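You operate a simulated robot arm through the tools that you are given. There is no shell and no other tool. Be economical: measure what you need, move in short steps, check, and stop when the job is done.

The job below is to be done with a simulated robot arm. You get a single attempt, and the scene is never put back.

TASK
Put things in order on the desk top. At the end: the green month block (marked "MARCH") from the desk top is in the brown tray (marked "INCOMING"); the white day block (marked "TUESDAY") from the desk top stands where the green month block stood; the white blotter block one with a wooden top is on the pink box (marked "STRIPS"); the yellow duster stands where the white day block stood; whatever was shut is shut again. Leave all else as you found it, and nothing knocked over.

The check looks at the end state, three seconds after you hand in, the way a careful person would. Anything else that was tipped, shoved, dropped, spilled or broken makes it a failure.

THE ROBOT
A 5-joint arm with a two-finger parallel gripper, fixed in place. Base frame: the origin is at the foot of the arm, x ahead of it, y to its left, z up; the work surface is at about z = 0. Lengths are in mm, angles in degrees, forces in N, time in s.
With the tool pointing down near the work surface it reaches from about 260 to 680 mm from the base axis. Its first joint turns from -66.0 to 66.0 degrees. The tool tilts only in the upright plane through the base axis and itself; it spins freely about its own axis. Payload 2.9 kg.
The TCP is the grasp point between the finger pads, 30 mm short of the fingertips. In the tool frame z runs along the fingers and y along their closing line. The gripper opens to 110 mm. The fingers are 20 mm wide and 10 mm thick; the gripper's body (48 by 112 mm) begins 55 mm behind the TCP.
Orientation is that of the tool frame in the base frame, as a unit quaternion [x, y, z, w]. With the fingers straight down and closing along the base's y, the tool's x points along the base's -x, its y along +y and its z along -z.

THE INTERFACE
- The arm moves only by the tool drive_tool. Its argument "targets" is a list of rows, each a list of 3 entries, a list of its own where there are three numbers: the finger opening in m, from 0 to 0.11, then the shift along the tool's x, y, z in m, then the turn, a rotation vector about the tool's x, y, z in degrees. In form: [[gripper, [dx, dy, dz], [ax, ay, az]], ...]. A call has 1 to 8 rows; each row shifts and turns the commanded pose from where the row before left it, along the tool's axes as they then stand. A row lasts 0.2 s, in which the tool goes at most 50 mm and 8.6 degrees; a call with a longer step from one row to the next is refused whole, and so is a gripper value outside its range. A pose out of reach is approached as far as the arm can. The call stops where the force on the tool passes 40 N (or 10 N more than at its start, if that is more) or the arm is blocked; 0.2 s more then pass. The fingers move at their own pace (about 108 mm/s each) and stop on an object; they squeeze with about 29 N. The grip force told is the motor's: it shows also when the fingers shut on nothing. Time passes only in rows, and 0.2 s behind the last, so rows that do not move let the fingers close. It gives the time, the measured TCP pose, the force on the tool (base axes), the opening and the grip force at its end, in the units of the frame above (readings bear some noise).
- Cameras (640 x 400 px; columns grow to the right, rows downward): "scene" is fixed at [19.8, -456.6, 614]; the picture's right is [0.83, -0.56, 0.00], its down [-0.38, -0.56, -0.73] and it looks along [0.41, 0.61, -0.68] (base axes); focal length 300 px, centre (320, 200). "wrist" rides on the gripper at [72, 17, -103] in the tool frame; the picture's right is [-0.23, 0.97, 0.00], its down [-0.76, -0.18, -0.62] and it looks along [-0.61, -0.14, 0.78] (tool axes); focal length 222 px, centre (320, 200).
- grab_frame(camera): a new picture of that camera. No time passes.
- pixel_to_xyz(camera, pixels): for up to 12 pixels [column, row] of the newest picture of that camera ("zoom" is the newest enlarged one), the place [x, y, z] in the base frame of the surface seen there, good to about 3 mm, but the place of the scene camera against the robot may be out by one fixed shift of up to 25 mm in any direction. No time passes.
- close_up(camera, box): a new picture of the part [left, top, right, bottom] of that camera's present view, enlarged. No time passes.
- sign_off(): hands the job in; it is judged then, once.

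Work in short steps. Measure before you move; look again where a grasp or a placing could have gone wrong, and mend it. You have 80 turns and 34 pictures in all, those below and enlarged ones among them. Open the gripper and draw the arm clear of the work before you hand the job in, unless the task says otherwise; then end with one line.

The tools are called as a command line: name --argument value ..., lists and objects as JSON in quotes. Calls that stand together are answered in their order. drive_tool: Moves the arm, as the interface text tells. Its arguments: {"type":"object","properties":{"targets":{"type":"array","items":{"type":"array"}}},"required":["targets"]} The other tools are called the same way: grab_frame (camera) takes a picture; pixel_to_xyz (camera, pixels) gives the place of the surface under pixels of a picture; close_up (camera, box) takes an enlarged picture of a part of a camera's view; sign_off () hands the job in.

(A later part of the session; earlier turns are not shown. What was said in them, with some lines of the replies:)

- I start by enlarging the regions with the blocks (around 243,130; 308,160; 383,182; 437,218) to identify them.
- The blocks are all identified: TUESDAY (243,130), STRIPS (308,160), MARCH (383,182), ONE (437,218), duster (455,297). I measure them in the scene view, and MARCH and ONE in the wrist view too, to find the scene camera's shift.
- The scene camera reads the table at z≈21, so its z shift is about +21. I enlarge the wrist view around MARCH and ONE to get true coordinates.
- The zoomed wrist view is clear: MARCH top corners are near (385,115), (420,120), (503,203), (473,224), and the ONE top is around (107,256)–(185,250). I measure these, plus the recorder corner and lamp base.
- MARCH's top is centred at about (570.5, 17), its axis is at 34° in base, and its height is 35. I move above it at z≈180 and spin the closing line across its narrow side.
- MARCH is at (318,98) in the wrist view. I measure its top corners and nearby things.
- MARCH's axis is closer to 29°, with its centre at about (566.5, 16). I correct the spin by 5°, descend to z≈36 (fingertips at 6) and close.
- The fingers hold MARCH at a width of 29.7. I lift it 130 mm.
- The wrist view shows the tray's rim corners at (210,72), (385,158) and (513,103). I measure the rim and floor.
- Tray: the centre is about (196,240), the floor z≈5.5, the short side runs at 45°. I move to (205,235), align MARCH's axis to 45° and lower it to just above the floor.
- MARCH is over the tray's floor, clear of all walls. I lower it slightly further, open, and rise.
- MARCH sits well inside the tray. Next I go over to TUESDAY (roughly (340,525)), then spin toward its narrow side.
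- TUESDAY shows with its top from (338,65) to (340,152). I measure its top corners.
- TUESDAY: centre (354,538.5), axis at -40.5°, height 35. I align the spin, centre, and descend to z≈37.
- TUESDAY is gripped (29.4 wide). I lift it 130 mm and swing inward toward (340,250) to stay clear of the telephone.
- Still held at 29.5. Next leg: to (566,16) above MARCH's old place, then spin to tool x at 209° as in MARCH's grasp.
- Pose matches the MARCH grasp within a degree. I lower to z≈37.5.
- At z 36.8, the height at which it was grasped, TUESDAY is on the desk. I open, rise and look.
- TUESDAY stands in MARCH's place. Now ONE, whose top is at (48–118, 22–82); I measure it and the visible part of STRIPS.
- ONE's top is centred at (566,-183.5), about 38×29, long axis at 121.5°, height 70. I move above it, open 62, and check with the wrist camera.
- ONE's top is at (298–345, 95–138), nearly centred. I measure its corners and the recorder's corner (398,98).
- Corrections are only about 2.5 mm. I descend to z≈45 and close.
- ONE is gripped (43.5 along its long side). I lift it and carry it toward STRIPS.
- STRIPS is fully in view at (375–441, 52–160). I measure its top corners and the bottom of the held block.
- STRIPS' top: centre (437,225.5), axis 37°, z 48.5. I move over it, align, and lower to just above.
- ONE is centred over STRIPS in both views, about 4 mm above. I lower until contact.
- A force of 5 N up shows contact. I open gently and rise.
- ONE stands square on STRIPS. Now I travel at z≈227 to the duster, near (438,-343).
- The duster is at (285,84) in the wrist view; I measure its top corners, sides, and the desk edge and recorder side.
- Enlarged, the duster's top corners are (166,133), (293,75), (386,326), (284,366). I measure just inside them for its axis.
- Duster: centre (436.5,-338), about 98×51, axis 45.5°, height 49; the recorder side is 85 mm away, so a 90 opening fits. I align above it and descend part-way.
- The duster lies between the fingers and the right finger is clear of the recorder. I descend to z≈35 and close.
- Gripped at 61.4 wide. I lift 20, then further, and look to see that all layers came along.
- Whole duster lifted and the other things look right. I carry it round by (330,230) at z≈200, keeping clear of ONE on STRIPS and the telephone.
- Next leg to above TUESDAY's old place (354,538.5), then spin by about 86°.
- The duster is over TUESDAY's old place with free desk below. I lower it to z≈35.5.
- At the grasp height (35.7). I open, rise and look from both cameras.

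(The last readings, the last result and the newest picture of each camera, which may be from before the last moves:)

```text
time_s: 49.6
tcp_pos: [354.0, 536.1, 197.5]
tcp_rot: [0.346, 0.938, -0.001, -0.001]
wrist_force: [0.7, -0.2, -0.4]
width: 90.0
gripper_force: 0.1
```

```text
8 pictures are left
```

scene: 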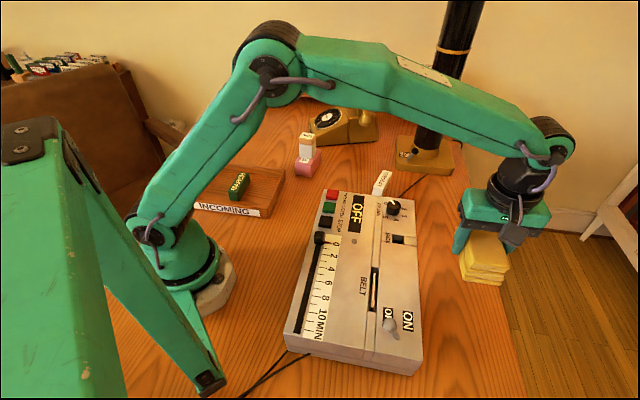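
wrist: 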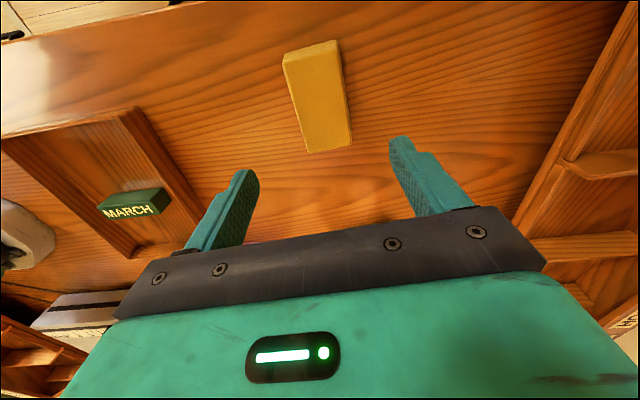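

The duster lies flat in place. I draw the arm back and up over free desk, then take a last scene picture.

drive_tool --targets '[[0.09, [-0.02938, -0.038, -0.01], [0, 0, 0]], [0.09, [-0.02938, -0.038, -0.01], [0, 0, 0]], [0.09, [-0.02938, -0.038, -0.01], [0, 0, 0]], [0.09, [-0.02938, -0.038, -0.01], [0, 0, 0]], [0.09, [-0.02938, -0.038, -0.01], [0, 0, 0]], [0.09, [-0.02938, -0.038, -0.01], [0, 0, 0]], [0.09, [-0.02938, -0.038, -0.01], [0, 0, 0]], [0.09, [-0.02938, -0.038, -0.01], [0, 0, 0]]]'

grab_frame --camera "scene"

close_up --camera "scene" --box '[220, 90, 460, 240]'

```text
time_s: 51.4
tcp_pos: [335.6, 153.3, 278.6]
tcp_rot: [0.346, 0.938, 0.001, 0.001]
wrist_force: [-0.7, 0.0, -0.5]
width: 89.9
gripper_force: 0.0
```

```text
7 pictures are left
```

scene: 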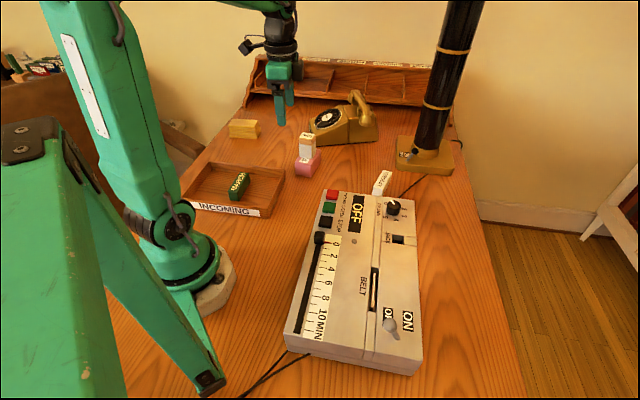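

```text
2.67 times, centred on (340, 165) of scene
```

zoom: 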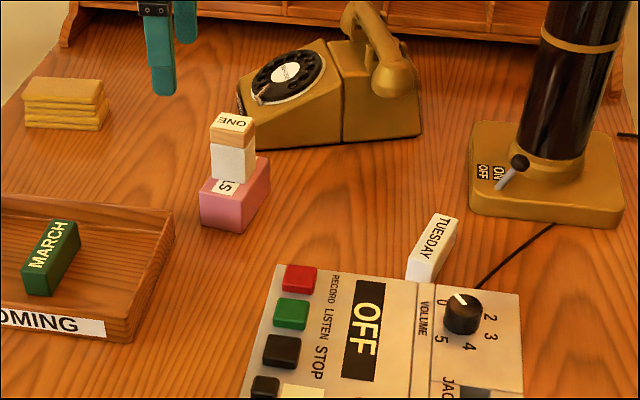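

Everything is in place: MARCH in the tray, TUESDAY at (418,250), ONE on STRIPS, and the duster at (65,103) in the enlarged view. The arm is clear with the gripper open, so I hand in.

sign_off

```text
The job is handed in.
```

I handed the job in: MARCH is in the INCOMING tray, TUESDAY is where MARCH stood, ONE is on STRIPS, the duster is where TUESDAY stood, nothing was opened, and the last pictures show nothing else moved or knocked over.
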